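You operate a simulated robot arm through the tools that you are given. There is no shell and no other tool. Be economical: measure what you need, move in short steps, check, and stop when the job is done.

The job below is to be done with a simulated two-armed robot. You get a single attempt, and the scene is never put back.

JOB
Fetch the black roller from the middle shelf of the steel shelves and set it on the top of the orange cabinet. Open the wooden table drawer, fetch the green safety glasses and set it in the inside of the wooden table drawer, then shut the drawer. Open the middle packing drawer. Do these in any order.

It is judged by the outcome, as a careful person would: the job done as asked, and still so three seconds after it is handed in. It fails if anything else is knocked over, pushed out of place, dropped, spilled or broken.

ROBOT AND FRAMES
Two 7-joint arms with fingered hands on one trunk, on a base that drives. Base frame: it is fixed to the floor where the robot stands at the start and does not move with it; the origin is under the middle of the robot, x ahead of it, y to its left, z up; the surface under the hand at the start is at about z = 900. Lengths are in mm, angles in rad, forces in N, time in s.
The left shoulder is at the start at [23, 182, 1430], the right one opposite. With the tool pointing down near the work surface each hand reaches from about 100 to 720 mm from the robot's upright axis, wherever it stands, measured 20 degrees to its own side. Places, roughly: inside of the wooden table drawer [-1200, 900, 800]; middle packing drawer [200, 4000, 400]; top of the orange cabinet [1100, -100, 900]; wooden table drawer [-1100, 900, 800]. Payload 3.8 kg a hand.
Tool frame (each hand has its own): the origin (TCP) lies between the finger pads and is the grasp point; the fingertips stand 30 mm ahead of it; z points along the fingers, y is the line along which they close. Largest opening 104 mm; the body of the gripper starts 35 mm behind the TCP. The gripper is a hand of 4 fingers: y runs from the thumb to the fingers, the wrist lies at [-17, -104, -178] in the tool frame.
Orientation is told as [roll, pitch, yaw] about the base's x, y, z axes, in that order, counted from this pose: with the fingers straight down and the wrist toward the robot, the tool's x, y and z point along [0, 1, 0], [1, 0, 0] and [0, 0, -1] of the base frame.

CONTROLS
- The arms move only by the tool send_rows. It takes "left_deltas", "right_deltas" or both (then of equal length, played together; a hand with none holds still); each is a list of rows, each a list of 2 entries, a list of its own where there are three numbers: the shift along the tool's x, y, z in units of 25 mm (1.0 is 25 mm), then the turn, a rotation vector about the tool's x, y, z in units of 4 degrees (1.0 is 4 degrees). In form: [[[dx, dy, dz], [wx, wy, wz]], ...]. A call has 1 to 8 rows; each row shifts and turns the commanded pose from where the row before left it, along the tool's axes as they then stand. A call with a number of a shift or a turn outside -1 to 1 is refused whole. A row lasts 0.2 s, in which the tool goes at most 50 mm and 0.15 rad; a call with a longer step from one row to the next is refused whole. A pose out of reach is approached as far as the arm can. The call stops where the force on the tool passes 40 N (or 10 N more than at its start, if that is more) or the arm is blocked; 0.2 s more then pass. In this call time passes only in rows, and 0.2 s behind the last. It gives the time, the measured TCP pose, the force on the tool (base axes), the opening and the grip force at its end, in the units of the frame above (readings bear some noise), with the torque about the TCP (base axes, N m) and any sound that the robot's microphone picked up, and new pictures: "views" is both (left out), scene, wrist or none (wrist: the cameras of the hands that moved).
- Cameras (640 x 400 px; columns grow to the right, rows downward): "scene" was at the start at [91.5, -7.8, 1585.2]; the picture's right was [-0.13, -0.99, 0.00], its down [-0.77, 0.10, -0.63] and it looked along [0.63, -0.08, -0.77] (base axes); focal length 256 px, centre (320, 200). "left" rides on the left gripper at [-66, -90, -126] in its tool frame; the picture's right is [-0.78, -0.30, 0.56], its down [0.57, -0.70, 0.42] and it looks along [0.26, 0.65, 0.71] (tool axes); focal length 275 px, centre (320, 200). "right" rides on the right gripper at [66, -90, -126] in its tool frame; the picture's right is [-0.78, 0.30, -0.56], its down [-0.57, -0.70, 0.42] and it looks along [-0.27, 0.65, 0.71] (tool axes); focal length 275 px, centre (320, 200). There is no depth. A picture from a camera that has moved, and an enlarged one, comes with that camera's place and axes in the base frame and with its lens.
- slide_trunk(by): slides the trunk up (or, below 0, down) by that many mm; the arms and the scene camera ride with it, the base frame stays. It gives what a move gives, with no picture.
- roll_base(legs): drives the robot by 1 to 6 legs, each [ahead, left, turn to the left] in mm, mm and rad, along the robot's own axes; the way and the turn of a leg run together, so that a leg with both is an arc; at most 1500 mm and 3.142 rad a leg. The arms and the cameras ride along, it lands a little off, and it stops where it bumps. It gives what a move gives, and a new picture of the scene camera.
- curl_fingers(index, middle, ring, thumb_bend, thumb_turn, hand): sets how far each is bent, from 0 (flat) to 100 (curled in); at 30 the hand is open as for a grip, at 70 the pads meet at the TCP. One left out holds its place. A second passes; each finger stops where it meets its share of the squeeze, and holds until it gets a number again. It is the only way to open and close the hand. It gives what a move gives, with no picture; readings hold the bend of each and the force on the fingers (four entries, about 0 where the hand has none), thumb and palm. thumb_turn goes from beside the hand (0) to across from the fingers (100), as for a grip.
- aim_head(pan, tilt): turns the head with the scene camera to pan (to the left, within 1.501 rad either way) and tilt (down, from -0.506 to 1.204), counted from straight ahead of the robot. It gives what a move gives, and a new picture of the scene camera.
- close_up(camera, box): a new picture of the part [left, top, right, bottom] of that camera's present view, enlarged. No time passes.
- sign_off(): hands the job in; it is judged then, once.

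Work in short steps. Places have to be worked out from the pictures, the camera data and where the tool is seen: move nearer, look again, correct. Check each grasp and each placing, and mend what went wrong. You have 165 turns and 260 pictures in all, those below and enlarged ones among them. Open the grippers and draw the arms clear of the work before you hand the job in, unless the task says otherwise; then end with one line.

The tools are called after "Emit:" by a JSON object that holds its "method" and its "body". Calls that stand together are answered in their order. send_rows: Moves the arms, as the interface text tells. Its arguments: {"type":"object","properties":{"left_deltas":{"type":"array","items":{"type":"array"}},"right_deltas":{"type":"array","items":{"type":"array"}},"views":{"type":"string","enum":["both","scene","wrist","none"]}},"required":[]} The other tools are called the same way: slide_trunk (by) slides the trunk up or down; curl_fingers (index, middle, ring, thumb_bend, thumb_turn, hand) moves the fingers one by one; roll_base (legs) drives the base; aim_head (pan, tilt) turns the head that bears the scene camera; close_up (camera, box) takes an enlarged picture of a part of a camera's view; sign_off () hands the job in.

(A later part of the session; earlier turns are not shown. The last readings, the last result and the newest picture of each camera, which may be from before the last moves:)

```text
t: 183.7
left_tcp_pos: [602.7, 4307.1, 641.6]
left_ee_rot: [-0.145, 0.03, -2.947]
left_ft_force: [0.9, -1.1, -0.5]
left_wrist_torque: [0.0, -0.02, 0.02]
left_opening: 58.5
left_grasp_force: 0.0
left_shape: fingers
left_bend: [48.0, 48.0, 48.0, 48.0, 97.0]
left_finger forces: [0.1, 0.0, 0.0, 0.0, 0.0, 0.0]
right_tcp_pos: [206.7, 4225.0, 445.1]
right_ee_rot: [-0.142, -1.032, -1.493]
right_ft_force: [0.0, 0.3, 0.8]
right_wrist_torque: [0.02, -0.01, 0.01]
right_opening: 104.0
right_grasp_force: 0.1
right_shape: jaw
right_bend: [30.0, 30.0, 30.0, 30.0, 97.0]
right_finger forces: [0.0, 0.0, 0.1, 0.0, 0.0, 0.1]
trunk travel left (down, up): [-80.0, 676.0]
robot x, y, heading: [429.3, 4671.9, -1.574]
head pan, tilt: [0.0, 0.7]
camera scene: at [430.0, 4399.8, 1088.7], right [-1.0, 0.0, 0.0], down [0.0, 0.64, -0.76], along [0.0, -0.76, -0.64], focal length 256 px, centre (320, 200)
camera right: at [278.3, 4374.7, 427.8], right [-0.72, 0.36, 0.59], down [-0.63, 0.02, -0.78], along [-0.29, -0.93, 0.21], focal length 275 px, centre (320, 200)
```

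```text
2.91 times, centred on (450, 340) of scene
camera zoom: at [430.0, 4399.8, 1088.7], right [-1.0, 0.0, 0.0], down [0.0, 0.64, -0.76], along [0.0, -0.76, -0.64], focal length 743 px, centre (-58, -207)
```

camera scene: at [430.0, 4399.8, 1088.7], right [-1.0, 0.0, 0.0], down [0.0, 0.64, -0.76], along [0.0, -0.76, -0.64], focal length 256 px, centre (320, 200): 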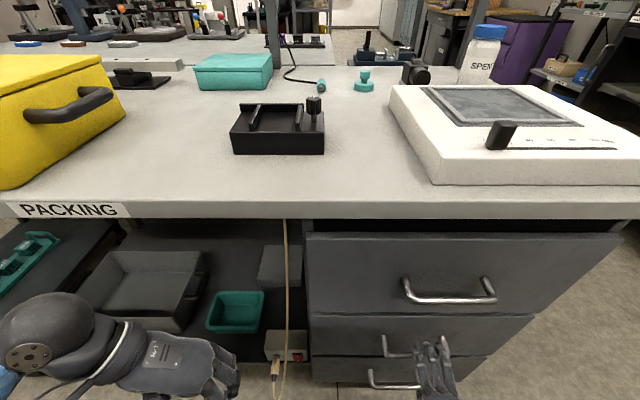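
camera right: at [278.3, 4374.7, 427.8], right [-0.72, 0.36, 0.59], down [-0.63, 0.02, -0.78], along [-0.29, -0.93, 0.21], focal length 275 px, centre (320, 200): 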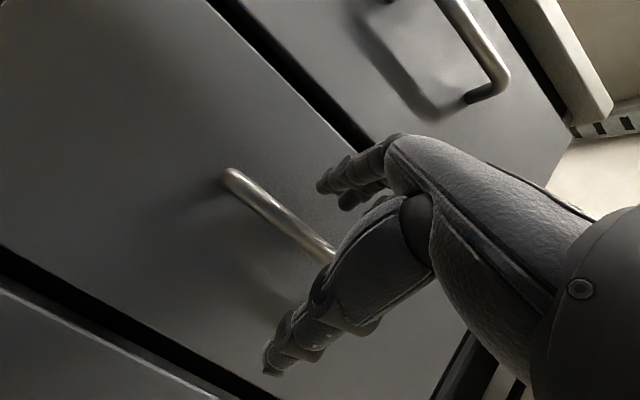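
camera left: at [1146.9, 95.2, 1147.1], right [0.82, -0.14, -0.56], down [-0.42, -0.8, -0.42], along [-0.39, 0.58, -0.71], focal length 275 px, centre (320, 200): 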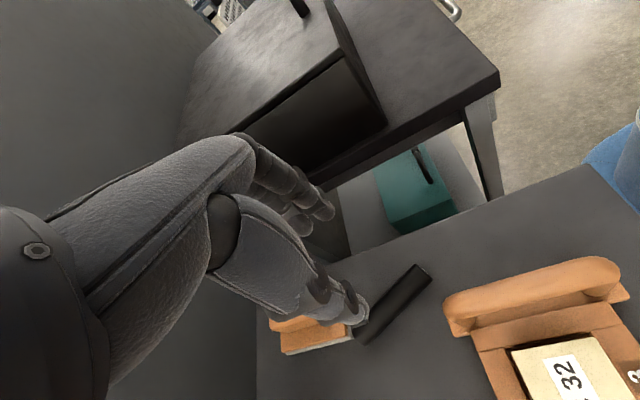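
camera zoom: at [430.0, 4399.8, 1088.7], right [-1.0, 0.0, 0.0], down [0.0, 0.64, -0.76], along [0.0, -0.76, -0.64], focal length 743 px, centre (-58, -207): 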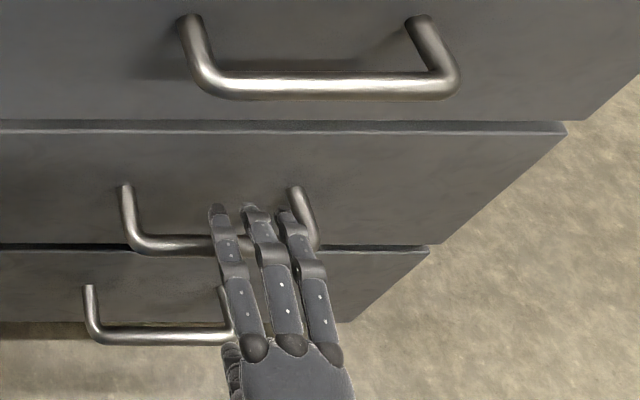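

The fingers are over the bar but ~27 mm too far right. Shift +x 27 and forward 25, then check.

Emit:
{"method": "send_rows", "body": {"right_deltas": [[[0.6, 0.1, 0], [0, 0, 0]], [[0.52, 0.26, 0.37], [0, 0, 0]], [[0, 0.26, 0.37], [0, 0, 0]]], "views": "wrist"}}

Emit:
{"method": "close_up", "body": {"camera": "scene", "box": [340, 280, 560, 400]}}

```text
t: 184.5
left_tcp_pos: [603.0, 4307.3, 641.5]
left_ee_rot: [-0.146, 0.03, -2.948]
left_ft_force: [0.3, -1.2, 0.5]
left_wrist_torque: [0.0, 0.0, -0.02]
left_opening: 58.4
left_grasp_force: 0.1
left_shape: fingers
left_bend: [48.0, 48.0, 48.0, 48.0, 97.0]
left_finger forces: [0.0, 0.0, 0.0, 0.0, 0.0, 0.0]
right_tcp_pos: [222.0, 4203.7, 441.9]
right_ee_rot: [-0.215, -1.02, -1.41]
right_ft_force: [0.2, 0.1, 0.1]
right_wrist_torque: [0.01, -0.01, 0.0]
right_opening: 103.8
right_grasp_force: 0.2
right_shape: jaw
right_bend: [30.0, 30.0, 30.0, 30.0, 97.0]
right_finger forces: [0.0, 0.0, 0.1, 0.0, 0.0, 0.0]
trunk travel left (down, up): [-80.0, 676.0]
robot x, y, heading: [427.4, 4671.5, -1.572]
head pan, tilt: [0.0, 0.7]
camera right: at [289.9, 4355.4, 424.8], right [-0.7, 0.34, 0.62], down [-0.66, 0.01, -0.75], along [-0.26, -0.94, 0.22], focal length 275 px, centre (320, 200)
```

right: 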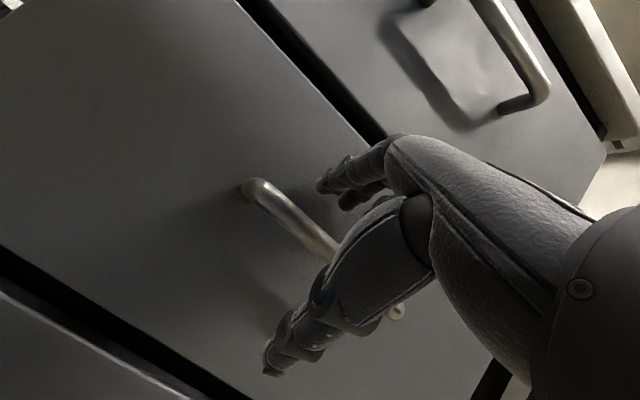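

```text
2.91 times, centred on (450, 340) of scene
camera zoom: at [430.0, 4399.8, 1088.7], right [-1.0, 0.0, 0.0], down [0.0, 0.64, -0.76], along [0.0, -0.76, -0.64], focal length 743 px, centre (-58, -207)
```

zoom: 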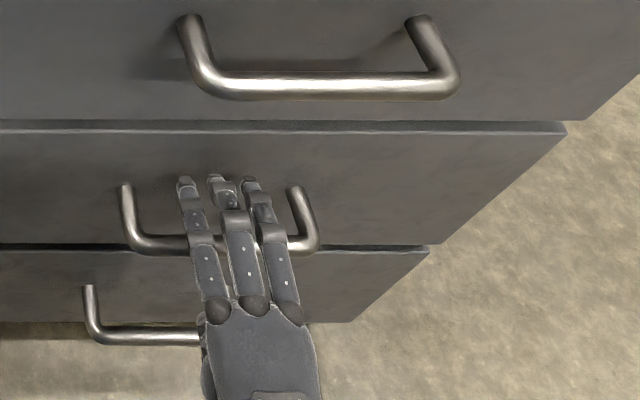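

Fingers now reach over and past the bar. Close on it.

Emit:
{"method": "curl_fingers", "body": {"hand": "right", "index": 80, "middle": 80, "ring": 80, "thumb_bend": 75}}

Emit:
{"method": "close_up", "body": {"camera": "scene", "box": [340, 280, 560, 400]}}

Emit:
{"method": "close_up", "body": {"camera": "right", "box": [160, 100, 480, 400]}}

```text
t: 185.5
left_tcp_pos: [600.4, 4306.0, 641.2]
left_ee_rot: [-0.15, 0.028, -2.948]
left_ft_force: [-0.5, 0.1, 0.3]
left_wrist_torque: [0.0, -0.03, 0.02]
left_opening: 58.6
left_grasp_force: 0.0
left_shape: fingers
left_bend: [48.0, 48.0, 48.0, 48.0, 97.0]
left_finger forces: [0.0, 0.0, 0.0, 0.0, 0.0, 0.0]
right_tcp_pos: [221.2, 4201.3, 442.7]
right_ee_rot: [-0.212, -1.016, -1.41]
right_ft_force: [0.0, 0.7, -7.6]
right_wrist_torque: [-0.1, 0.02, 0.05]
right_opening: 0.1
right_grasp_force: 3.3
right_shape: fingers
right_bend: [78.0, 80.0, 80.0, 71.0, 97.0]
right_finger forces: [0.0, 0.0, 1.1, 0.1, 7.0, 0.1]
trunk travel left (down, up): [-80.0, 676.0]
robot x, y, heading: [428.8, 4669.0, -1.569]
head pan, tilt: [0.0, 0.7]
```

```text
2.91 times, centred on (450, 340) of scene
camera zoom: at [429.8, 4399.3, 1088.3], right [-1.0, 0.0, 0.0], down [0.0, 0.64, -0.76], along [0.0, -0.76, -0.64], focal length 743 px, centre (-58, -207)
```

zoom: 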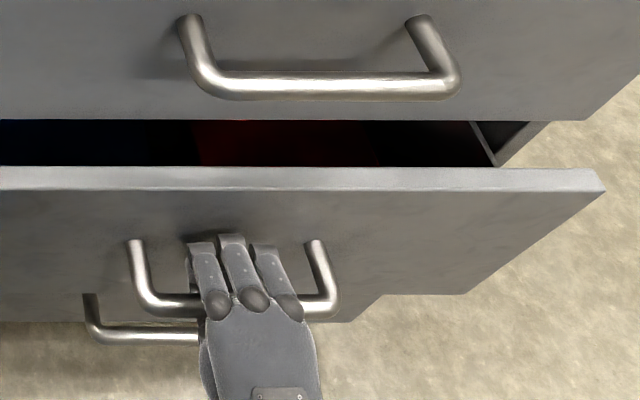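

```text
1.33 times, centred on (320, 250) of right
camera zoom: at [289.1, 4352.7, 424.1], right [-0.7, 0.34, 0.62], down [-0.66, 0.02, -0.75], along [-0.27, -0.94, 0.21], focal length 367 px, centre (320, 133)
```

zoom: 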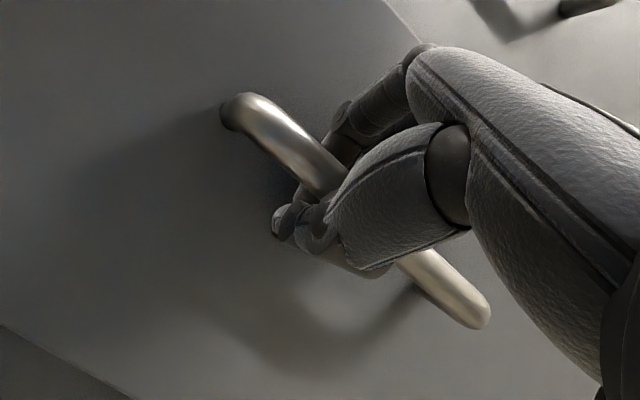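

The hook already pulled the drawer out ~50 mm. Drive the base back 220 mm to open it.

Emit:
{"method": "roll_base", "body": {"legs": [[-220, 0, 0]]}}

```text
t: 187.2
left_tcp_pos: [601.6, 4527.7, 642.3]
left_ee_rot: [-0.149, 0.03, -2.949]
left_ft_force: [-0.3, 0.1, 0.2]
left_wrist_torque: [0.01, 0.02, 0.0]
left_opening: 58.5
left_grasp_force: 0.1
left_shape: fingers
left_bend: [48.0, 48.0, 48.0, 48.0, 97.0]
left_finger forces: [0.0, 0.1, 0.1, 0.0, 0.0, 0.0]
right_tcp_pos: [222.2, 4418.4, 445.9]
right_ee_rot: [-0.215, -1.027, -1.413]
right_ft_force: [2.2, 1.7, -18.0]
right_wrist_torque: [-0.36, 0.06, 0.0]
right_opening: 2.0
right_grasp_force: 9.3
right_shape: fingers
right_bend: [79.0, 80.0, 79.0, 69.0, 95.0]
right_finger forces: [0.1, 0.0, 1.5, 0.0, 17.4, 0.1]
trunk travel left (down, up): [-80.0, 676.0]
robot x, y, heading: [424.5, 4889.5, -1.567]
head pan, tilt: [0.0, 0.7]
camera scene: at [429.1, 4620.1, 1088.3], right [-1.0, 0.0, 0.0], down [0.0, 0.65, -0.76], along [0.0, -0.76, -0.65], focal length 256 px, centre (320, 200)
```

scene: 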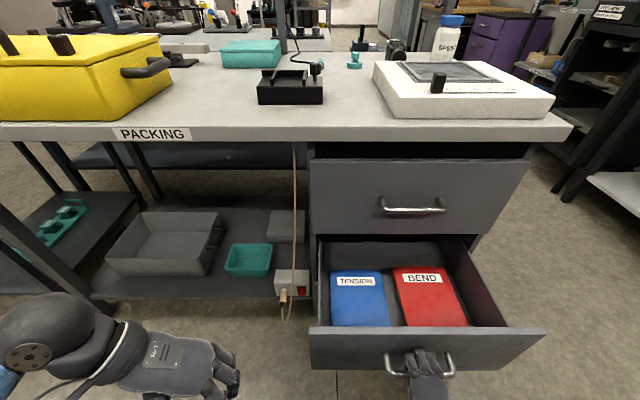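

Opened well; pull another 60 mm to see whether it has more travel.

Emit:
{"method": "roll_base", "body": {"legs": [[-60, 0, 0]]}}

```text
t: 188.2
left_tcp_pos: [600.2, 4586.5, 641.2]
left_ee_rot: [-0.148, 0.029, -2.948]
left_ft_force: [0.8, -0.2, 1.0]
left_wrist_torque: [-0.02, 0.0, -0.01]
left_opening: 58.5
left_grasp_force: 0.0
left_shape: fingers
left_bend: [48.0, 48.0, 48.0, 48.0, 97.0]
left_finger forces: [0.0, 0.0, 0.0, 0.0, 0.1, 0.0]
right_tcp_pos: [221.3, 4478.7, 445.0]
right_ee_rot: [-0.222, -1.024, -1.406]
right_ft_force: [5.7, -0.4, -13.0]
right_wrist_torque: [-0.23, 0.01, -0.01]
right_opening: 2.0
right_grasp_force: 7.0
right_shape: fingers
right_bend: [79.0, 80.0, 79.0, 69.0, 95.0]
right_finger forces: [0.0, 0.0, 1.8, 0.0, 12.5, 0.0]
trunk travel left (down, up): [-80.0, 676.0]
robot x, y, heading: [424.8, 4951.4, -1.569]
head pan, tilt: [0.0, 0.7]
camera scene: at [429.1, 4680.2, 1088.4], right [-1.0, 0.0, 0.0], down [0.0, 0.65, -0.76], along [0.0, -0.76, -0.65], focal length 256 px, centre (320, 200)
```

scene: 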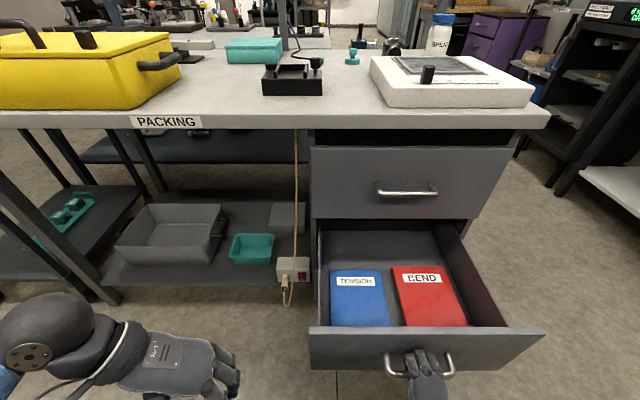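

Drawer is open by ~330 mm. Release and back away.

Emit:
{"method": "curl_fingers", "body": {"hand": "right", "index": 30, "middle": 30, "ring": 30, "thumb_bend": 30}}

Emit:
{"method": "close_up", "body": {"camera": "scene", "box": [300, 200, 560, 400]}}

```text
t: 189.2
left_tcp_pos: [600.6, 4587.1, 641.3]
left_ee_rot: [-0.147, 0.03, -2.948]
left_ft_force: [0.6, -0.3, -0.4]
left_wrist_torque: [0.02, -0.04, -0.01]
left_opening: 58.2
left_grasp_force: 0.1
left_shape: fingers
left_bend: [48.0, 48.0, 48.0, 48.0, 97.0]
left_finger forces: [0.1, 0.0, 0.0, 0.0, 0.1, 0.0]
right_tcp_pos: [220.2, 4479.0, 445.6]
right_ee_rot: [-0.223, -1.027, -1.404]
right_ft_force: [-0.4, 0.9, 0.7]
right_wrist_torque: [-0.03, 0.01, 0.03]
right_opening: 104.4
right_grasp_force: 0.2
right_shape: fingers
right_bend: [30.0, 30.0, 30.0, 30.0, 97.0]
right_finger forces: [0.0, 0.1, 0.1, 0.0, 0.0, 0.0]
trunk travel left (down, up): [-80.0, 676.0]
robot x, y, heading: [427.6, 4951.1, -1.57]
head pan, tilt: [0.0, 0.7]
```

```text
2.00 times, centred on (430, 300) of scene
camera zoom: at [429.3, 4681.1, 1088.7], right [-1.0, 0.0, 0.0], down [0.0, 0.64, -0.76], along [0.0, -0.76, -0.64], focal length 511 px, centre (100, 0)
```

zoom: 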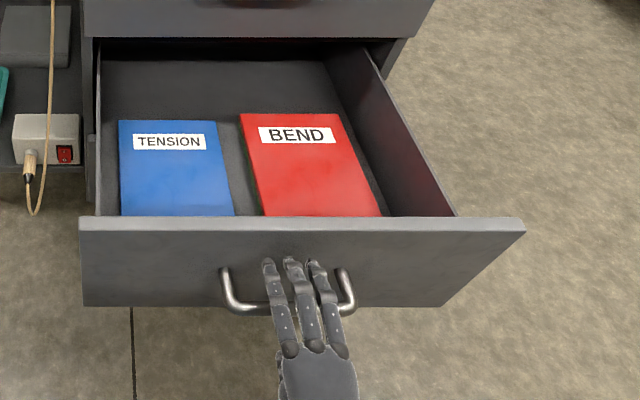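

Straddling freely; back straight off 180 and then raise the trunk again.

Emit:
{"method": "roll_base", "body": {"legs": [[-180, 0, 0]]}}

Emit:
{"method": "slide_trunk", "body": {"by": 350}}

Emit:
{"method": "aim_head", "body": {"pan": 0, "tilt": 0.6}}

```text
t: 190.7
left_tcp_pos: [600.2, 4764.0, 641.9]
left_ee_rot: [-0.147, 0.029, -2.952]
left_ft_force: [0.5, -0.4, 0.2]
left_wrist_torque: [0.0, 0.0, 0.02]
left_opening: 58.7
left_grasp_force: 0.0
left_shape: fingers
left_bend: [48.0, 48.0, 48.0, 48.0, 97.0]
left_finger forces: [0.1, 0.0, 0.1, 0.1, 0.1, 0.0]
right_tcp_pos: [218.9, 4656.5, 445.8]
right_ee_rot: [-0.223, -1.025, -1.407]
right_ft_force: [-0.8, -0.1, 0.1]
right_wrist_torque: [0.01, -0.03, 0.01]
right_opening: 104.2
right_grasp_force: 0.1
right_shape: fingers
right_bend: [30.0, 30.0, 30.0, 30.0, 97.0]
right_finger forces: [0.0, 0.1, 0.0, 0.0, 0.0, 0.0]
trunk travel left (down, up): [-80.0, 676.0]
robot x, y, heading: [430.6, 5128.6, -1.579]
head pan, tilt: [0.0, 0.7]
camera scene: at [428.5, 4858.1, 1088.7], right [-1.0, 0.0, 0.0], down [0.0, 0.64, -0.76], along [0.0, -0.76, -0.64], focal length 256 px, centre (320, 200)
```

scene: 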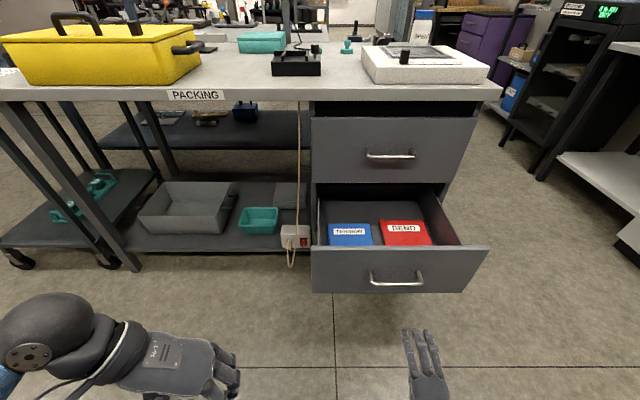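

```text
t: 194.1
left_tcp_pos: [601.2, 4763.8, 991.4]
left_ee_rot: [-0.145, 0.029, -2.953]
left_ft_force: [0.2, 1.0, 0.9]
left_wrist_torque: [-0.01, 0.03, 0.02]
left_opening: 58.3
left_grasp_force: 0.0
left_shape: fingers
left_bend: [48.0, 48.0, 48.0, 48.0, 97.0]
left_finger forces: [0.0, 0.1, 0.1, 0.1, 0.0, 0.0]
right_tcp_pos: [218.3, 4656.7, 795.4]
right_ee_rot: [-0.223, -1.027, -1.407]
right_ft_force: [0.7, -0.4, 0.9]
right_wrist_torque: [-0.03, 0.01, 0.0]
right_opening: 104.1
right_grasp_force: 0.2
right_shape: fingers
right_bend: [30.0, 30.0, 30.0, 30.0, 97.0]
right_finger forces: [0.1, 0.0, 0.1, 0.0, 0.0, 0.0]
trunk travel left (down, up): [-430.0, 326.0]
robot x, y, heading: [429.6, 5129.2, -1.572]
head pan, tilt: [0.0, 0.7]
```

```text
t: 194.8
left_tcp_pos: [599.1, 4764.8, 992.1]
left_ee_rot: [-0.146, 0.031, -2.953]
left_ft_force: [-0.6, 0.0, -0.3]
left_wrist_torque: [0.02, -0.02, -0.01]
left_opening: 58.2
left_grasp_force: 0.1
left_shape: fingers
left_bend: [48.0, 48.0, 48.0, 48.0, 97.0]
left_finger forces: [0.0, 0.0, 0.0, 0.0, 0.0, 0.0]
right_tcp_pos: [220.2, 4656.3, 796.4]
right_ee_rot: [-0.224, -1.026, -1.408]
right_ft_force: [-0.1, 0.7, 0.2]
right_wrist_torque: [0.01, -0.01, 0.01]
right_opening: 104.2
right_grasp_force: 0.1
right_shape: fingers
right_bend: [30.0, 30.0, 30.0, 30.0, 97.0]
right_finger forces: [0.0, 0.1, 0.0, 0.1, 0.1, 0.0]
trunk travel left (down, up): [-430.0, 326.0]
robot x, y, heading: [430.1, 5129.4, -1.57]
head pan, tilt: [0.0, 0.6]
camera scene: at [429.1, 5008.7, 1458.0], right [-1.0, 0.0, 0.0], down [0.0, 0.57, -0.82], along [0.0, -0.82, -0.57], focal length 256 px, centre (320, 200)
```

scene: 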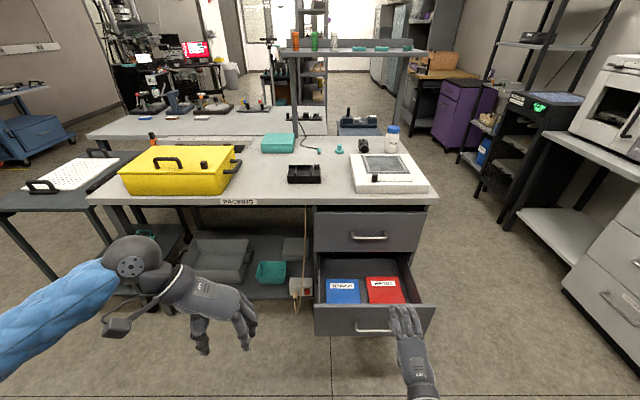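

The middle packing drawer stands open. Now head back to the wooden table: slide right to x≈-570 and drive down the aisle to y≈1750.

Emit:
{"method": "roll_base", "body": {"legs": [[0, -1000, 0], [1450, 0, 0], [1450, 0, 0], [450, 0, 0]]}}

Emit:
{"method": "aim_head", "body": {"pan": -0.6, "tilt": 0.5}}

```text
t: 206.7
left_tcp_pos: [-383.2, 3348.7, 986.9]
left_ee_rot: [-0.167, 0.042, -2.903]
left_ft_force: [-0.1, 0.2, 0.9]
left_wrist_torque: [-0.02, -0.03, 0.0]
left_opening: 58.6
left_grasp_force: 0.1
left_shape: fingers
left_bend: [48.0, 48.0, 48.0, 48.0, 97.0]
left_finger forces: [0.0, 0.1, 0.0, 0.0, 0.0, 0.0]
right_tcp_pos: [-755.8, 3211.7, 802.0]
right_ee_rot: [-0.216, -1.041, -1.363]
right_ft_force: [-0.3, 0.4, -0.5]
right_wrist_torque: [-0.04, 0.0, -0.03]
right_opening: 104.2
right_grasp_force: 0.0
right_shape: fingers
right_bend: [30.0, 30.0, 30.0, 30.0, 97.0]
right_finger forces: [0.0, 0.0, 0.0, 0.0, 0.0, 0.0]
trunk travel left (down, up): [-430.0, 326.0]
robot x, y, heading: [-565.2, 3686.9, -1.52]
head pan, tilt: [0.0, 0.6]
stopped in leg 2: the robot was blocked; the commanded pose is now the measured one
camera scene: at [-568.5, 3580.1, 1459.9], right [-1.0, -0.05, -0.01], down [-0.02, 0.55, -0.83], along [0.04, -0.83, -0.56], focal length 256 px, centre (320, 200)
```

scene: 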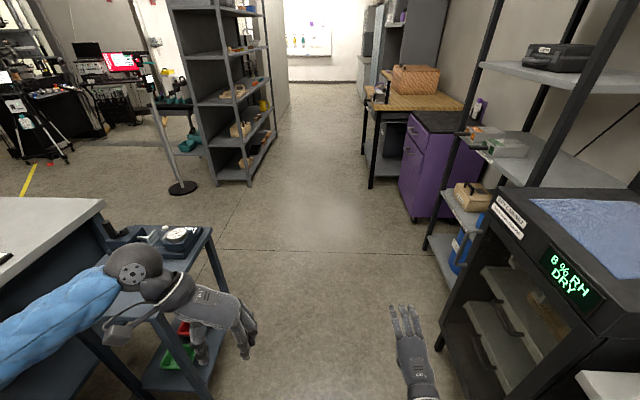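

```text
t: 207.7
left_tcp_pos: [-384.6, 3349.0, 988.8]
left_ee_rot: [-0.164, 0.039, -2.906]
left_ft_force: [0.4, 0.0, -0.5]
left_wrist_torque: [0.01, 0.0, 0.03]
left_opening: 58.6
left_grasp_force: 0.1
left_shape: fingers
left_bend: [48.0, 48.0, 48.0, 48.0, 97.0]
left_finger forces: [0.0, 0.1, 0.0, 0.1, 0.1, 0.0]
right_tcp_pos: [-756.4, 3212.7, 801.8]
right_ee_rot: [-0.217, -1.043, -1.366]
right_ft_force: [0.6, 0.8, -0.7]
right_wrist_torque: [0.01, -0.02, -0.01]
right_opening: 104.1
right_grasp_force: 0.1
right_shape: fingers
right_bend: [30.0, 30.0, 30.0, 30.0, 97.0]
right_finger forces: [0.1, 0.0, 0.0, 0.1, 0.0, 0.1]
trunk travel left (down, up): [-430.0, 326.0]
robot x, y, heading: [-565.7, 3682.8, -1.528]
head pan, tilt: [-0.6, 0.499]
camera scene: at [-619.6, 3594.5, 1468.4], right [-0.85, 0.53, -0.01], down [0.26, 0.39, -0.88], along [-0.46, -0.75, -0.47], focal length 256 px, centre (320, 200)
```

scene: 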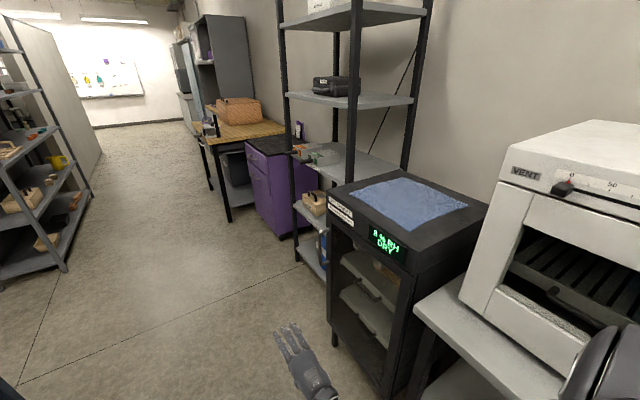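

Bumped at the left, likely the left elbow against the bench corner. Look to the left to see.

Emit:
{"method": "aim_head", "body": {"pan": 1.0, "tilt": 0.7}}

```text
t: 209.3
left_tcp_pos: [-384.0, 3350.4, 988.5]
left_ee_rot: [-0.163, 0.037, -2.908]
left_ft_force: [0.4, 0.4, 0.2]
left_wrist_torque: [-0.01, 0.01, -0.04]
left_opening: 58.4
left_grasp_force: 0.1
left_shape: fingers
left_bend: [48.0, 48.0, 48.0, 48.0, 97.0]
left_finger forces: [0.0, 0.1, 0.0, 0.1, 0.0, 0.1]
right_tcp_pos: [-757.0, 3213.5, 803.1]
right_ee_rot: [-0.216, -1.042, -1.366]
right_ft_force: [-0.2, 0.2, 0.0]
right_wrist_torque: [0.02, -0.04, 0.01]
right_opening: 104.3
right_grasp_force: 0.2
right_shape: fingers
right_bend: [30.0, 30.0, 30.0, 30.0, 97.0]
right_finger forces: [0.0, 0.1, 0.1, 0.0, 0.0, 0.0]
trunk travel left (down, up): [-430.0, 326.0]
robot x, y, heading: [-565.3, 3684.2, -1.528]
head pan, tilt: [1.0, 0.7]
camera scene: at [-498.1, 3628.6, 1451.0], right [-0.5, -0.86, 0.01], down [-0.55, 0.31, -0.77], along [0.66, -0.4, -0.63], focal length 256 px, centre (320, 200)
```

scene: 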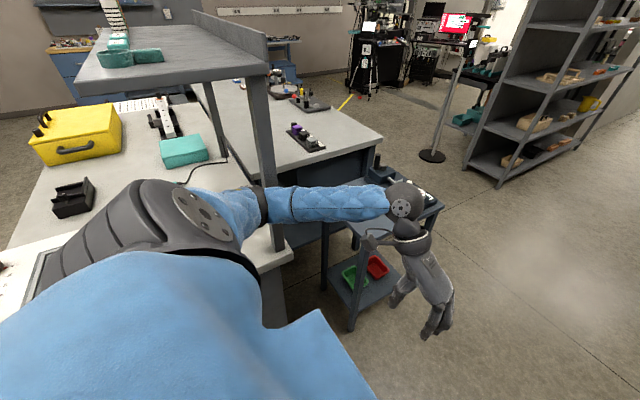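

The left elbow met the bench's overshelf post. Shift right 170 mm (dryer front is at x≈-1190) and continue.

Emit:
{"method": "roll_base", "body": {"legs": [[0, -170, 0], [0, 0, -0.04], [1000, 0, 0], [900, 0, 0]]}}

Emit:
{"method": "aim_head", "body": {"pan": -0.5, "tilt": 0.6}}

```text
t: 220.4
left_tcp_pos: [-581.7, 1390.9, 981.7]
left_ee_rot: [-0.178, 0.033, -2.97]
left_ft_force: [-0.4, 0.2, -0.5]
left_wrist_torque: [0.02, 0.01, 0.01]
left_opening: 58.7
left_grasp_force: 0.0
left_shape: fingers
left_bend: [48.0, 48.0, 48.0, 48.0, 97.0]
left_finger forces: [0.0, 0.0, 0.0, 0.0, 0.0, 0.0]
right_tcp_pos: [-962.8, 1282.4, 795.9]
right_ee_rot: [-0.224, -1.025, -1.423]
right_ft_force: [0.3, -0.3, -0.1]
right_wrist_torque: [-0.02, 0.01, 0.02]
right_opening: 104.4
right_grasp_force: 0.0
right_shape: fingers
right_bend: [30.0, 30.0, 30.0, 30.0, 97.0]
right_finger forces: [0.0, 0.0, 0.0, 0.1, 0.0, 0.1]
trunk travel left (down, up): [-430.0, 326.0]
robot x, y, heading: [-750.0, 1749.2, -1.589]
head pan, tilt: [1.0, 0.7]
camera scene: at [-676.0, 1670.8, 1449.4], right [-0.56, -0.83, 0.0], down [-0.54, 0.36, -0.76], along [0.64, -0.43, -0.64], focal length 256 px, centre (320, 200)
```

scene: 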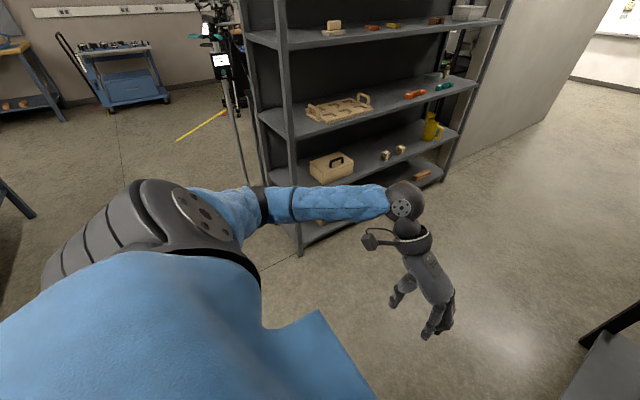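

```text
t: 222.0
left_tcp_pos: [-582.5, 1392.9, 982.0]
left_ee_rot: [-0.18, 0.031, -2.972]
left_ft_force: [0.1, 0.3, 0.2]
left_wrist_torque: [0.0, 0.03, 0.01]
left_opening: 58.4
left_grasp_force: 0.1
left_shape: fingers
left_bend: [48.0, 48.0, 48.0, 48.0, 97.0]
left_finger forces: [0.0, 0.1, 0.0, 0.0, 0.0, 0.0]
right_tcp_pos: [-962.3, 1282.5, 795.8]
right_ee_rot: [-0.224, -1.027, -1.423]
right_ft_force: [-0.4, -0.1, 0.6]
right_wrist_torque: [-0.02, -0.02, 0.01]
right_opening: 104.2
right_grasp_force: 0.1
right_shape: fingers
right_bend: [30.0, 30.0, 30.0, 30.0, 97.0]
right_finger forces: [0.0, 0.0, 0.0, 0.1, 0.0, 0.1]
trunk travel left (down, up): [-430.0, 326.0]
robot x, y, heading: [-745.8, 1753.0, -1.591]
head pan, tilt: [-0.499, 0.6]
camera scene: at [-790.3, 1641.8, 1458.0], right [-0.87, 0.49, 0.0], down [0.28, 0.49, -0.82], along [-0.41, -0.72, -0.57], focal length 256 px, centre (320, 200)
```

scene: 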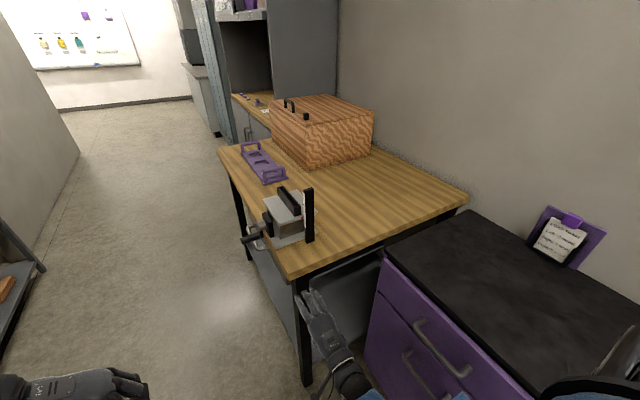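

Table front edge is x≈-940, y≈220–1200, with a vise at its corner. Move out to x≈-250, turn to face -x, then slide left to face the table.

Emit:
{"method": "roll_base", "body": {"legs": [[0, 500, 0], [0, 0, -1.55], [0, 800, 0]]}}

Emit:
{"method": "aim_head", "body": {"pan": 0, "tilt": 0.6}}

```text
t: 232.7
left_tcp_pos: [-605.9, 772.6, 981.1]
left_ee_rot: [-0.178, 0.033, 1.742]
left_ft_force: [-0.2, -0.9, -0.2]
left_wrist_torque: [0.01, 0.0, 0.01]
left_opening: 58.4
left_grasp_force: 0.0
left_shape: fingers
left_bend: [48.0, 48.0, 48.0, 48.0, 97.0]
left_finger forces: [0.0, 0.0, 0.0, 0.0, 0.0, 0.1]
right_tcp_pos: [-714.2, 1154.8, 794.7]
right_ee_rot: [-0.226, -1.027, -2.995]
right_ft_force: [0.6, 0.5, 0.4]
right_wrist_torque: [-0.01, -0.06, -0.03]
right_opening: 104.0
right_grasp_force: 0.1
right_shape: fingers
right_bend: [30.0, 30.0, 30.0, 30.0, 97.0]
right_finger forces: [0.1, 0.0, 0.1, 0.1, 0.1, 0.0]
trunk travel left (down, up): [-430.0, 326.0]
robot x, y, heading: [-246.3, 936.7, 3.121]
head pan, tilt: [-0.499, 0.6]
camera scene: at [-355.5, 984.0, 1458.1], right [0.5, 0.87, 0.0], down [0.49, -0.28, -0.83], along [-0.72, 0.41, -0.56], focal length 256 px, centre (320, 200)
```

scene: 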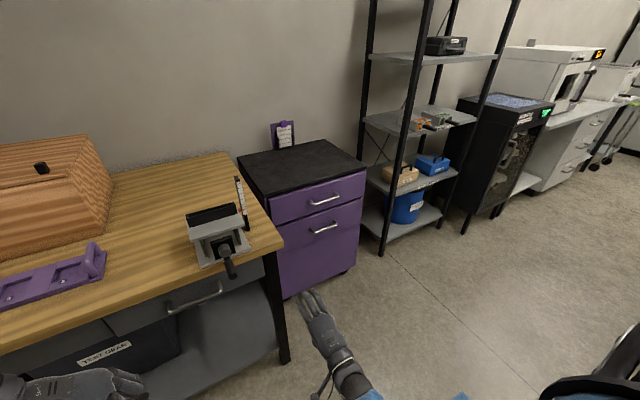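

```text
t: 233.6
left_tcp_pos: [-605.6, 773.4, 981.0]
left_ee_rot: [-0.179, 0.033, 1.741]
left_ft_force: [0.5, 0.2, 0.4]
left_wrist_torque: [-0.03, 0.0, 0.04]
left_opening: 58.5
left_grasp_force: 0.1
left_shape: fingers
left_bend: [48.0, 48.0, 48.0, 48.0, 97.0]
left_finger forces: [0.1, 0.1, 0.1, 0.1, 0.1, 0.0]
right_tcp_pos: [-715.3, 1154.0, 796.9]
right_ee_rot: [-0.225, -1.026, -2.994]
right_ft_force: [0.1, -0.7, -0.8]
right_wrist_torque: [-0.03, 0.01, 0.0]
right_opening: 104.4
right_grasp_force: 0.1
right_shape: fingers
right_bend: [30.0, 30.0, 30.0, 30.0, 97.0]
right_finger forces: [0.1, 0.0, 0.0, 0.0, 0.0, 0.1]
trunk travel left (down, up): [-430.0, 326.0]
robot x, y, heading: [-249.1, 936.3, 3.124]
head pan, tilt: [0.0, 0.6]
camera scene: at [-367.1, 942.6, 1458.0], right [0.02, 1.0, 0.0], down [0.56, -0.01, -0.82], along [-0.82, 0.02, -0.57], focal length 256 px, centre (320, 200)
```

scene: 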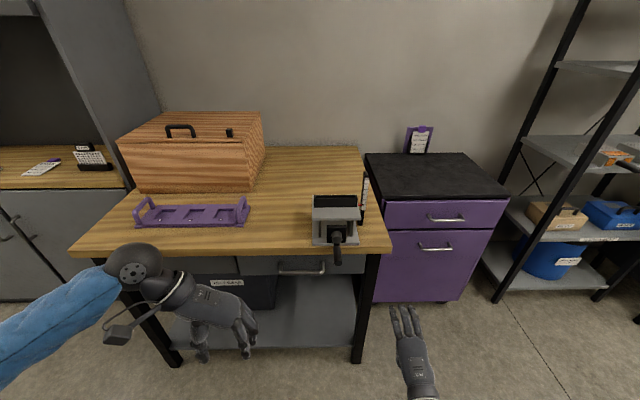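

The table's drawer has a handle near y≈893, z≈815. Zoom in.

Emit:
{"method": "close_up", "body": {"camera": "scene", "box": [190, 180, 420, 340]}}

Emit:
{"method": "close_up", "body": {"camera": "right", "box": [0, 0, 640, 400]}}

```text
2.50 times, centred on (305, 260) of scene
camera zoom: at [-367.1, 942.6, 1458.0], right [0.02, 1.0, 0.0], down [0.56, -0.01, -0.82], along [-0.82, 0.02, -0.57], focal length 639 px, centre (358, 50)
```

zoom: 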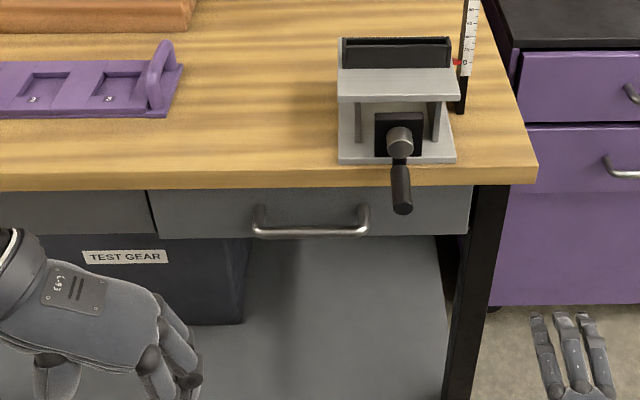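

```text
1.00 times, centred on (320, 200) of right (not enlarged: the box is as wide or as high as the picture)
camera zoom: at [-564.8, 1083.6, 775.7], right [0.36, 0.69, 0.62], down [0.02, 0.66, -0.75], along [-0.93, 0.28, 0.22], focal length 275 px, centre (320, 200)
```

zoom: 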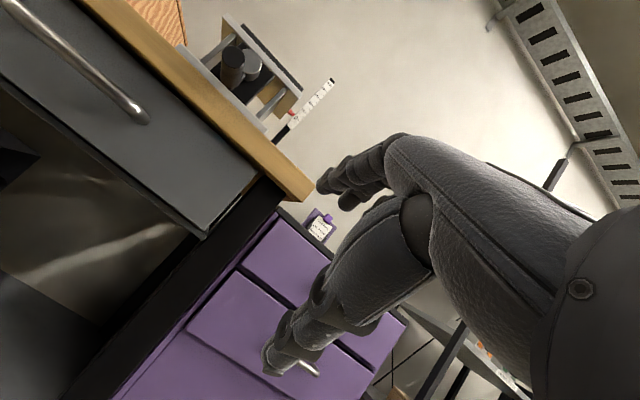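

Handle bar: centre about [-930, 895, 783], ~140 wide. Move base 271 left and 95 ahead so the right hand lines up, then look.

Emit:
{"method": "roll_base", "body": {"legs": [[0, 271, 0.017], [95, 0, 0]]}}

Emit:
{"method": "close_up", "body": {"camera": "right", "box": [0, 0, 640, 400]}}

```text
t: 236.2
left_tcp_pos: [-703.0, 499.8, 981.7]
left_ee_rot: [-0.178, 0.034, 1.754]
left_ft_force: [-0.5, 0.5, 0.2]
left_wrist_torque: [0.0, -0.02, 0.0]
left_opening: 58.5
left_grasp_force: 0.1
left_shape: fingers
left_bend: [48.0, 48.0, 48.0, 48.0, 97.0]
left_finger forces: [0.1, 0.0, 0.0, 0.0, 0.0, 0.0]
right_tcp_pos: [-816.6, 879.0, 795.2]
right_ee_rot: [-0.224, -1.025, -2.98]
right_ft_force: [0.2, 0.5, 0.3]
right_wrist_torque: [-0.03, -0.02, -0.03]
right_opening: 104.2
right_grasp_force: 0.1
right_shape: fingers
right_bend: [30.0, 30.0, 30.0, 30.0, 97.0]
right_finger forces: [0.1, 0.0, 0.0, 0.0, 0.0, 0.1]
trunk travel left (down, up): [-430.0, 326.0]
robot x, y, heading: [-346.1, 666.9, 3.139]
head pan, tilt: [0.0, 0.6]
camera scene: at [-468.1, 672.6, 1457.8], right [0.01, 1.0, 0.0], down [0.57, 0.0, -0.82], along [-0.82, 0.0, -0.57], focal length 256 px, centre (320, 200)
```

scene: 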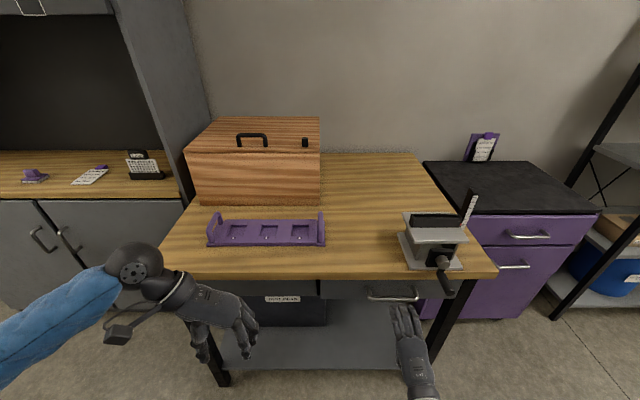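

```text
1.00 times, centred on (320, 200) of right (not enlarged: the box is as wide or as high as the picture)
camera zoom: at [-666.8, 810.9, 775.1], right [0.35, 0.7, 0.62], down [0.01, 0.66, -0.75], along [-0.94, 0.27, 0.22], focal length 275 px, centre (320, 200)
```

zoom: 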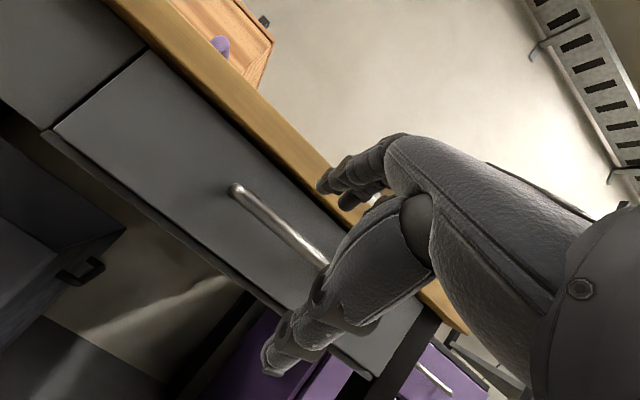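

Approach 55 mm of the remaining 91, then check clearance.

Emit:
{"method": "send_rows", "body": {"right_deltas": [[[0.02, 0.32, 0.66], [0, 0, 0]], [[0.02, 0.32, 0.66], [0, 0, 0]], [[0.02, 0.32, 0.66], [0, 0, 0]]], "views": "wrist"}}

Emit:
{"method": "close_up", "body": {"camera": "scene", "box": [320, 240, 520, 400]}}

```text
t: 237.1
left_tcp_pos: [-701.6, 499.0, 981.0]
left_ee_rot: [-0.178, 0.032, 1.757]
left_ft_force: [-0.4, -0.3, 0.3]
left_wrist_torque: [0.02, 0.0, 0.01]
left_opening: 58.9
left_grasp_force: 0.2
left_shape: fingers
left_bend: [48.0, 48.0, 48.0, 48.0, 97.0]
left_finger forces: [0.1, 0.1, 0.0, 0.0, 0.0, 0.0]
right_tcp_pos: [-871.3, 880.6, 790.8]
right_ee_rot: [-0.225, -1.024, -2.979]
right_ft_force: [0.3, 0.1, -0.3]
right_wrist_torque: [-0.01, 0.03, -0.01]
right_opening: 104.5
right_grasp_force: 0.1
right_shape: fingers
right_bend: [30.0, 30.0, 30.0, 30.0, 97.0]
right_finger forces: [0.0, 0.1, 0.0, 0.0, 0.0, 0.0]
trunk travel left (down, up): [-430.0, 326.0]
robot x, y, heading: [-344.6, 673.4, 3.138]
head pan, tilt: [0.0, 0.6]
camera right: at [-719.6, 811.8, 771.3], right [0.35, 0.7, 0.62], down [0.01, 0.66, -0.75], along [-0.94, 0.27, 0.22], focal length 275 px, centre (320, 200)
```

right: 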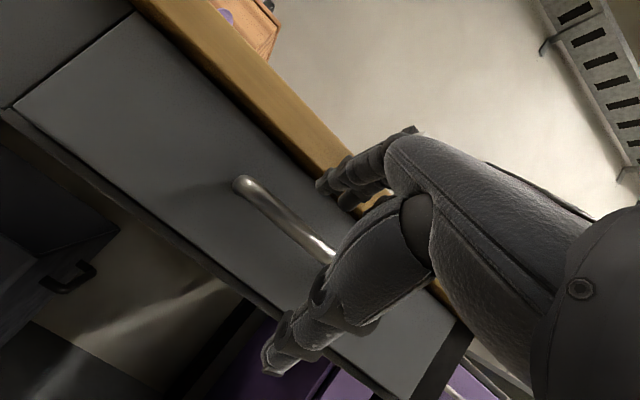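

```text
2.50 times, centred on (420, 320) of scene
camera zoom: at [-466.8, 672.5, 1458.0], right [0.01, 1.0, 0.0], down [0.57, 0.0, -0.82], along [-0.82, 0.0, -0.57], focal length 639 px, centre (70, -100)
```

zoom: 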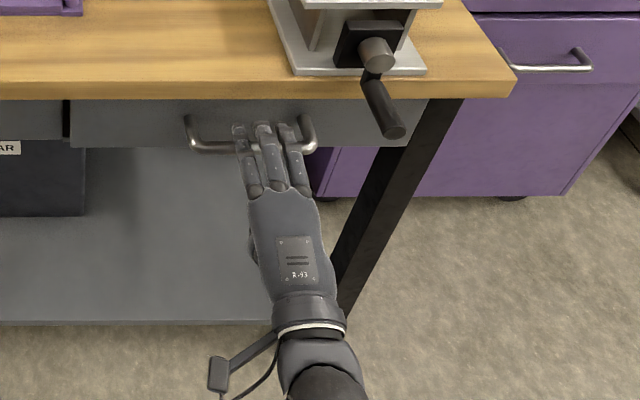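

Bar at x≈-935, centre y≈885, z≈783. Final approach: 41 forward, 9 left, 8 down.

Emit:
{"method": "send_rows", "body": {"right_deltas": [[[0.22, 0.3, 0.77], [0, 0, 0]], [[0.22, 0.3, 0.77], [0, 0, 0]]], "views": "wrist"}}

Emit:
{"method": "close_up", "body": {"camera": "scene", "box": [340, 250, 500, 370]}}

```text
t: 237.7
left_tcp_pos: [-699.7, 501.5, 982.2]
left_ee_rot: [-0.174, 0.033, 1.756]
left_ft_force: [0.8, -0.4, 0.8]
left_wrist_torque: [-0.01, 0.03, 0.02]
left_opening: 58.4
left_grasp_force: 0.1
left_shape: fingers
left_bend: [48.0, 48.0, 48.0, 48.0, 97.0]
left_finger forces: [0.0, 0.1, 0.1, 0.0, 0.0, 0.0]
right_tcp_pos: [-909.2, 869.8, 783.7]
right_ee_rot: [-0.225, -1.025, -2.98]
right_ft_force: [11.9, 0.2, -0.1]
right_wrist_torque: [-0.02, 0.47, 0.0]
right_opening: 103.8
right_grasp_force: 6.1
right_shape: fingers
right_bend: [30.0, 32.0, 30.0, 30.0, 97.0]
right_finger forces: [5.3, 6.5, 0.0, 0.0, 0.0, 0.0]
trunk travel left (down, up): [-430.0, 326.0]
robot x, y, heading: [-345.9, 667.5, 3.14]
head pan, tilt: [0.0, 0.6]
camera right: at [-758.8, 801.8, 763.6], right [0.35, 0.7, 0.62], down [0.01, 0.66, -0.75], along [-0.94, 0.27, 0.22], focal length 275 px, centre (320, 200)
```

right: 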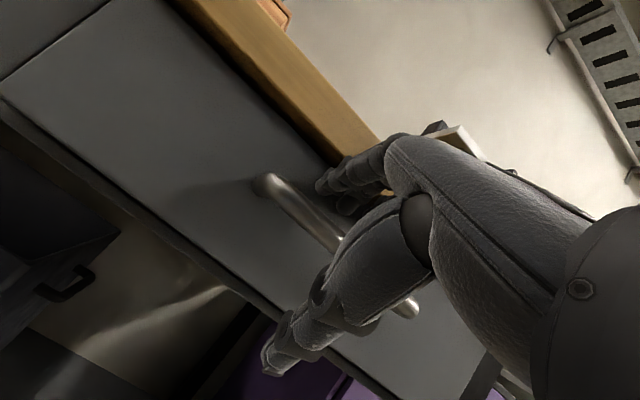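

```text
3.33 times, centred on (420, 310) of scene
camera zoom: at [-463.1, 672.6, 1458.3], right [0.01, 1.0, 0.0], down [0.56, 0.0, -0.83], along [-0.83, 0.0, -0.56], focal length 852 px, centre (-13, -167)
```

zoom: 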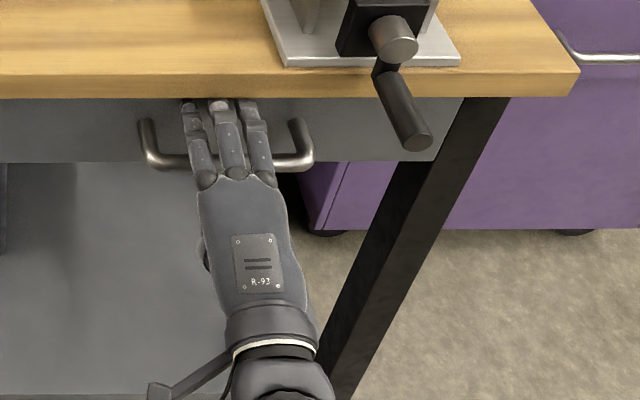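

Fingertips just touch the drawer face, past the bar. Close the hand.

Emit:
{"method": "curl_fingers", "body": {"hand": "right", "index": 80, "middle": 80, "ring": 80, "thumb_bend": 75}}

Emit:
{"method": "close_up", "body": {"camera": "scene", "box": [320, 240, 520, 400]}}

```text
t: 238.7
left_tcp_pos: [-702.5, 499.8, 981.6]
left_ee_rot: [-0.177, 0.033, 1.755]
left_ft_force: [1.3, -0.7, 0.1]
left_wrist_torque: [-0.01, 0.05, 0.04]
left_opening: 58.8
left_grasp_force: 0.1
left_shape: fingers
left_bend: [48.0, 48.0, 48.0, 48.0, 97.0]
left_finger forces: [0.0, 0.1, 0.1, 0.1, 0.0, 0.1]
right_tcp_pos: [-911.1, 871.3, 783.5]
right_ee_rot: [-0.222, -1.025, -2.978]
right_ft_force: [0.0, -1.5, -2.6]
right_wrist_torque: [-0.03, -0.02, 0.05]
right_opening: 0.0
right_grasp_force: 1.6
right_shape: fingers
right_bend: [74.0, 80.0, 80.0, 73.0, 97.0]
right_finger forces: [0.1, 0.1, 2.3, 0.0, 0.1, 0.1]
trunk travel left (down, up): [-430.0, 326.0]
robot x, y, heading: [-346.8, 667.9, 3.14]
head pan, tilt: [0.0, 0.6]
```

```text
2.50 times, centred on (420, 320) of scene
camera zoom: at [-466.2, 672.5, 1458.0], right [0.01, 1.0, 0.0], down [0.57, 0.0, -0.82], along [-0.82, 0.0, -0.57], focal length 639 px, centre (70, -100)
```

zoom: 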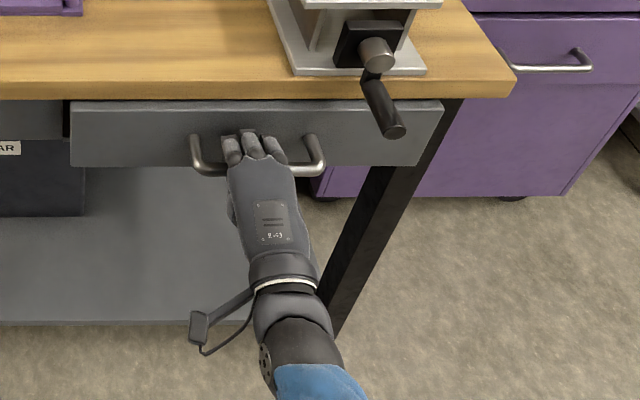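

Hooked. Pull by backing the base 150 and check against the vise crank.

Emit:
{"method": "roll_base", "body": {"legs": [[-150, 0, 0]]}}

```text
t: 240.0
left_tcp_pos: [-549.4, 498.4, 981.6]
left_ee_rot: [-0.177, 0.034, 1.759]
left_ft_force: [-0.6, -0.1, -0.5]
left_wrist_torque: [0.04, 0.04, 0.0]
left_opening: 58.9
left_grasp_force: 0.1
left_shape: fingers
left_bend: [48.0, 48.0, 48.0, 48.0, 97.0]
left_finger forces: [0.0, 0.0, 0.1, 0.0, 0.1, 0.0]
right_tcp_pos: [-761.9, 868.4, 784.7]
right_ee_rot: [-0.223, -1.027, -2.974]
right_ft_force: [-0.5, 1.4, -2.6]
right_wrist_torque: [-0.1, 0.01, 0.1]
right_opening: 0.1
right_grasp_force: 1.3
right_shape: fingers
right_bend: [74.0, 80.0, 80.0, 73.0, 97.0]
right_finger forces: [0.0, 0.0, 2.5, 0.1, 0.1, 0.0]
trunk travel left (down, up): [-430.0, 326.0]
robot x, y, heading: [-196.1, 662.5, 3.139]
head pan, tilt: [0.0, 0.6]
camera scene: at [-314.4, 671.8, 1458.2], right [0.0, 1.0, 0.0], down [0.56, 0.0, -0.83], along [-0.83, 0.0, -0.56], focal length 256 px, centre (320, 200)
```

scene: 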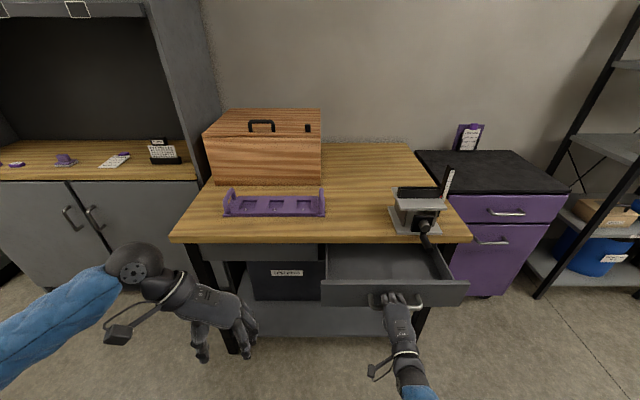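

Opening smoothly, no conflict with the crank. Pull another 110.

Emit:
{"method": "roll_base", "body": {"legs": [[-110, 0, 0]]}}

Emit:
{"method": "curl_fingers", "body": {"hand": "right", "index": 30, "middle": 30, "ring": 30, "thumb_bend": 30}}

Emit:
{"method": "close_up", "body": {"camera": "scene", "box": [280, 180, 500, 340]}}

```text
t: 241.2
left_tcp_pos: [-436.8, 497.1, 981.8]
left_ee_rot: [-0.176, 0.034, 1.761]
left_ft_force: [0.9, 0.8, 0.0]
left_wrist_torque: [0.0, 0.02, -0.01]
left_opening: 58.8
left_grasp_force: 0.1
left_shape: fingers
left_bend: [48.0, 48.0, 48.0, 48.0, 97.0]
left_finger forces: [0.1, 0.0, 0.0, 0.1, 0.1, 0.0]
right_tcp_pos: [-649.2, 866.8, 784.5]
right_ee_rot: [-0.222, -1.027, -2.974]
right_ft_force: [0.9, 0.6, -1.9]
right_wrist_torque: [-0.07, 0.02, 0.03]
right_opening: 0.3
right_grasp_force: 0.4
right_shape: fingers
right_bend: [74.0, 80.0, 80.0, 72.0, 97.0]
right_finger forces: [0.0, 0.1, 1.8, 0.0, 0.0, 0.0]
trunk travel left (down, up): [-430.0, 326.0]
robot x, y, heading: [-81.0, 668.6, 3.144]
head pan, tilt: [0.0, 0.6]
camera scene: at [-201.5, 671.4, 1458.2], right [0.0, 1.0, 0.0], down [0.56, 0.0, -0.83], along [-0.83, 0.0, -0.56], focal length 256 px, centre (320, 200)
```

scene: 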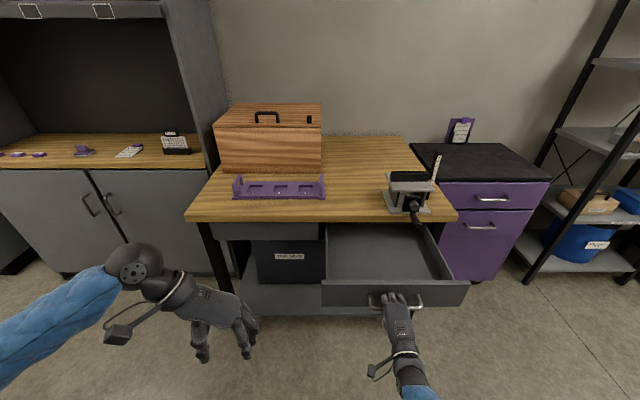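

```text
t: 242.2
left_tcp_pos: [-437.2, 497.7, 982.7]
left_ee_rot: [-0.178, 0.034, 1.76]
left_ft_force: [-0.2, -0.3, 0.9]
left_wrist_torque: [-0.02, -0.01, 0.0]
left_opening: 58.4
left_grasp_force: 0.0
left_shape: fingers
left_bend: [48.0, 48.0, 48.0, 48.0, 97.0]
left_finger forces: [0.0, 0.0, 0.0, 0.0, 0.0, 0.1]
right_tcp_pos: [-650.7, 867.2, 784.9]
right_ee_rot: [-0.223, -1.026, -2.974]
right_ft_force: [-0.3, -0.8, -0.2]
right_wrist_torque: [0.0, 0.02, 0.05]
right_opening: 104.2
right_grasp_force: 0.0
right_shape: fingers
right_bend: [30.0, 30.0, 30.0, 30.0, 97.0]
right_finger forces: [0.0, 0.1, 0.0, 0.0, 0.1, 0.0]
trunk travel left (down, up): [-430.0, 326.0]
robot x, y, heading: [-83.1, 667.3, 3.144]
head pan, tilt: [0.0, 0.6]
```

```text
2.50 times, centred on (390, 260) of scene
camera zoom: at [-202.9, 671.2, 1458.0], right [0.0, 1.0, 0.0], down [0.57, 0.0, -0.82], along [-0.82, 0.0, -0.57], focal length 639 px, centre (145, 50)
```

zoom: 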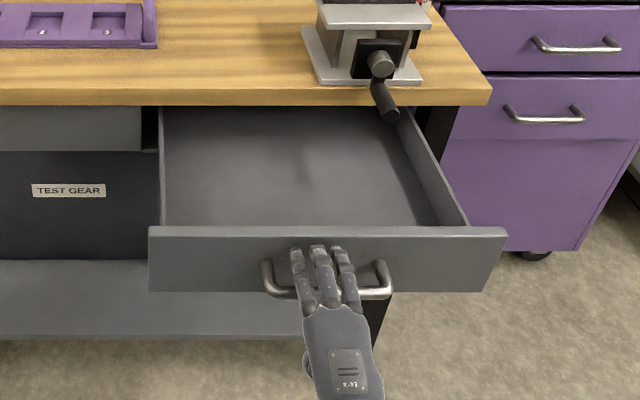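

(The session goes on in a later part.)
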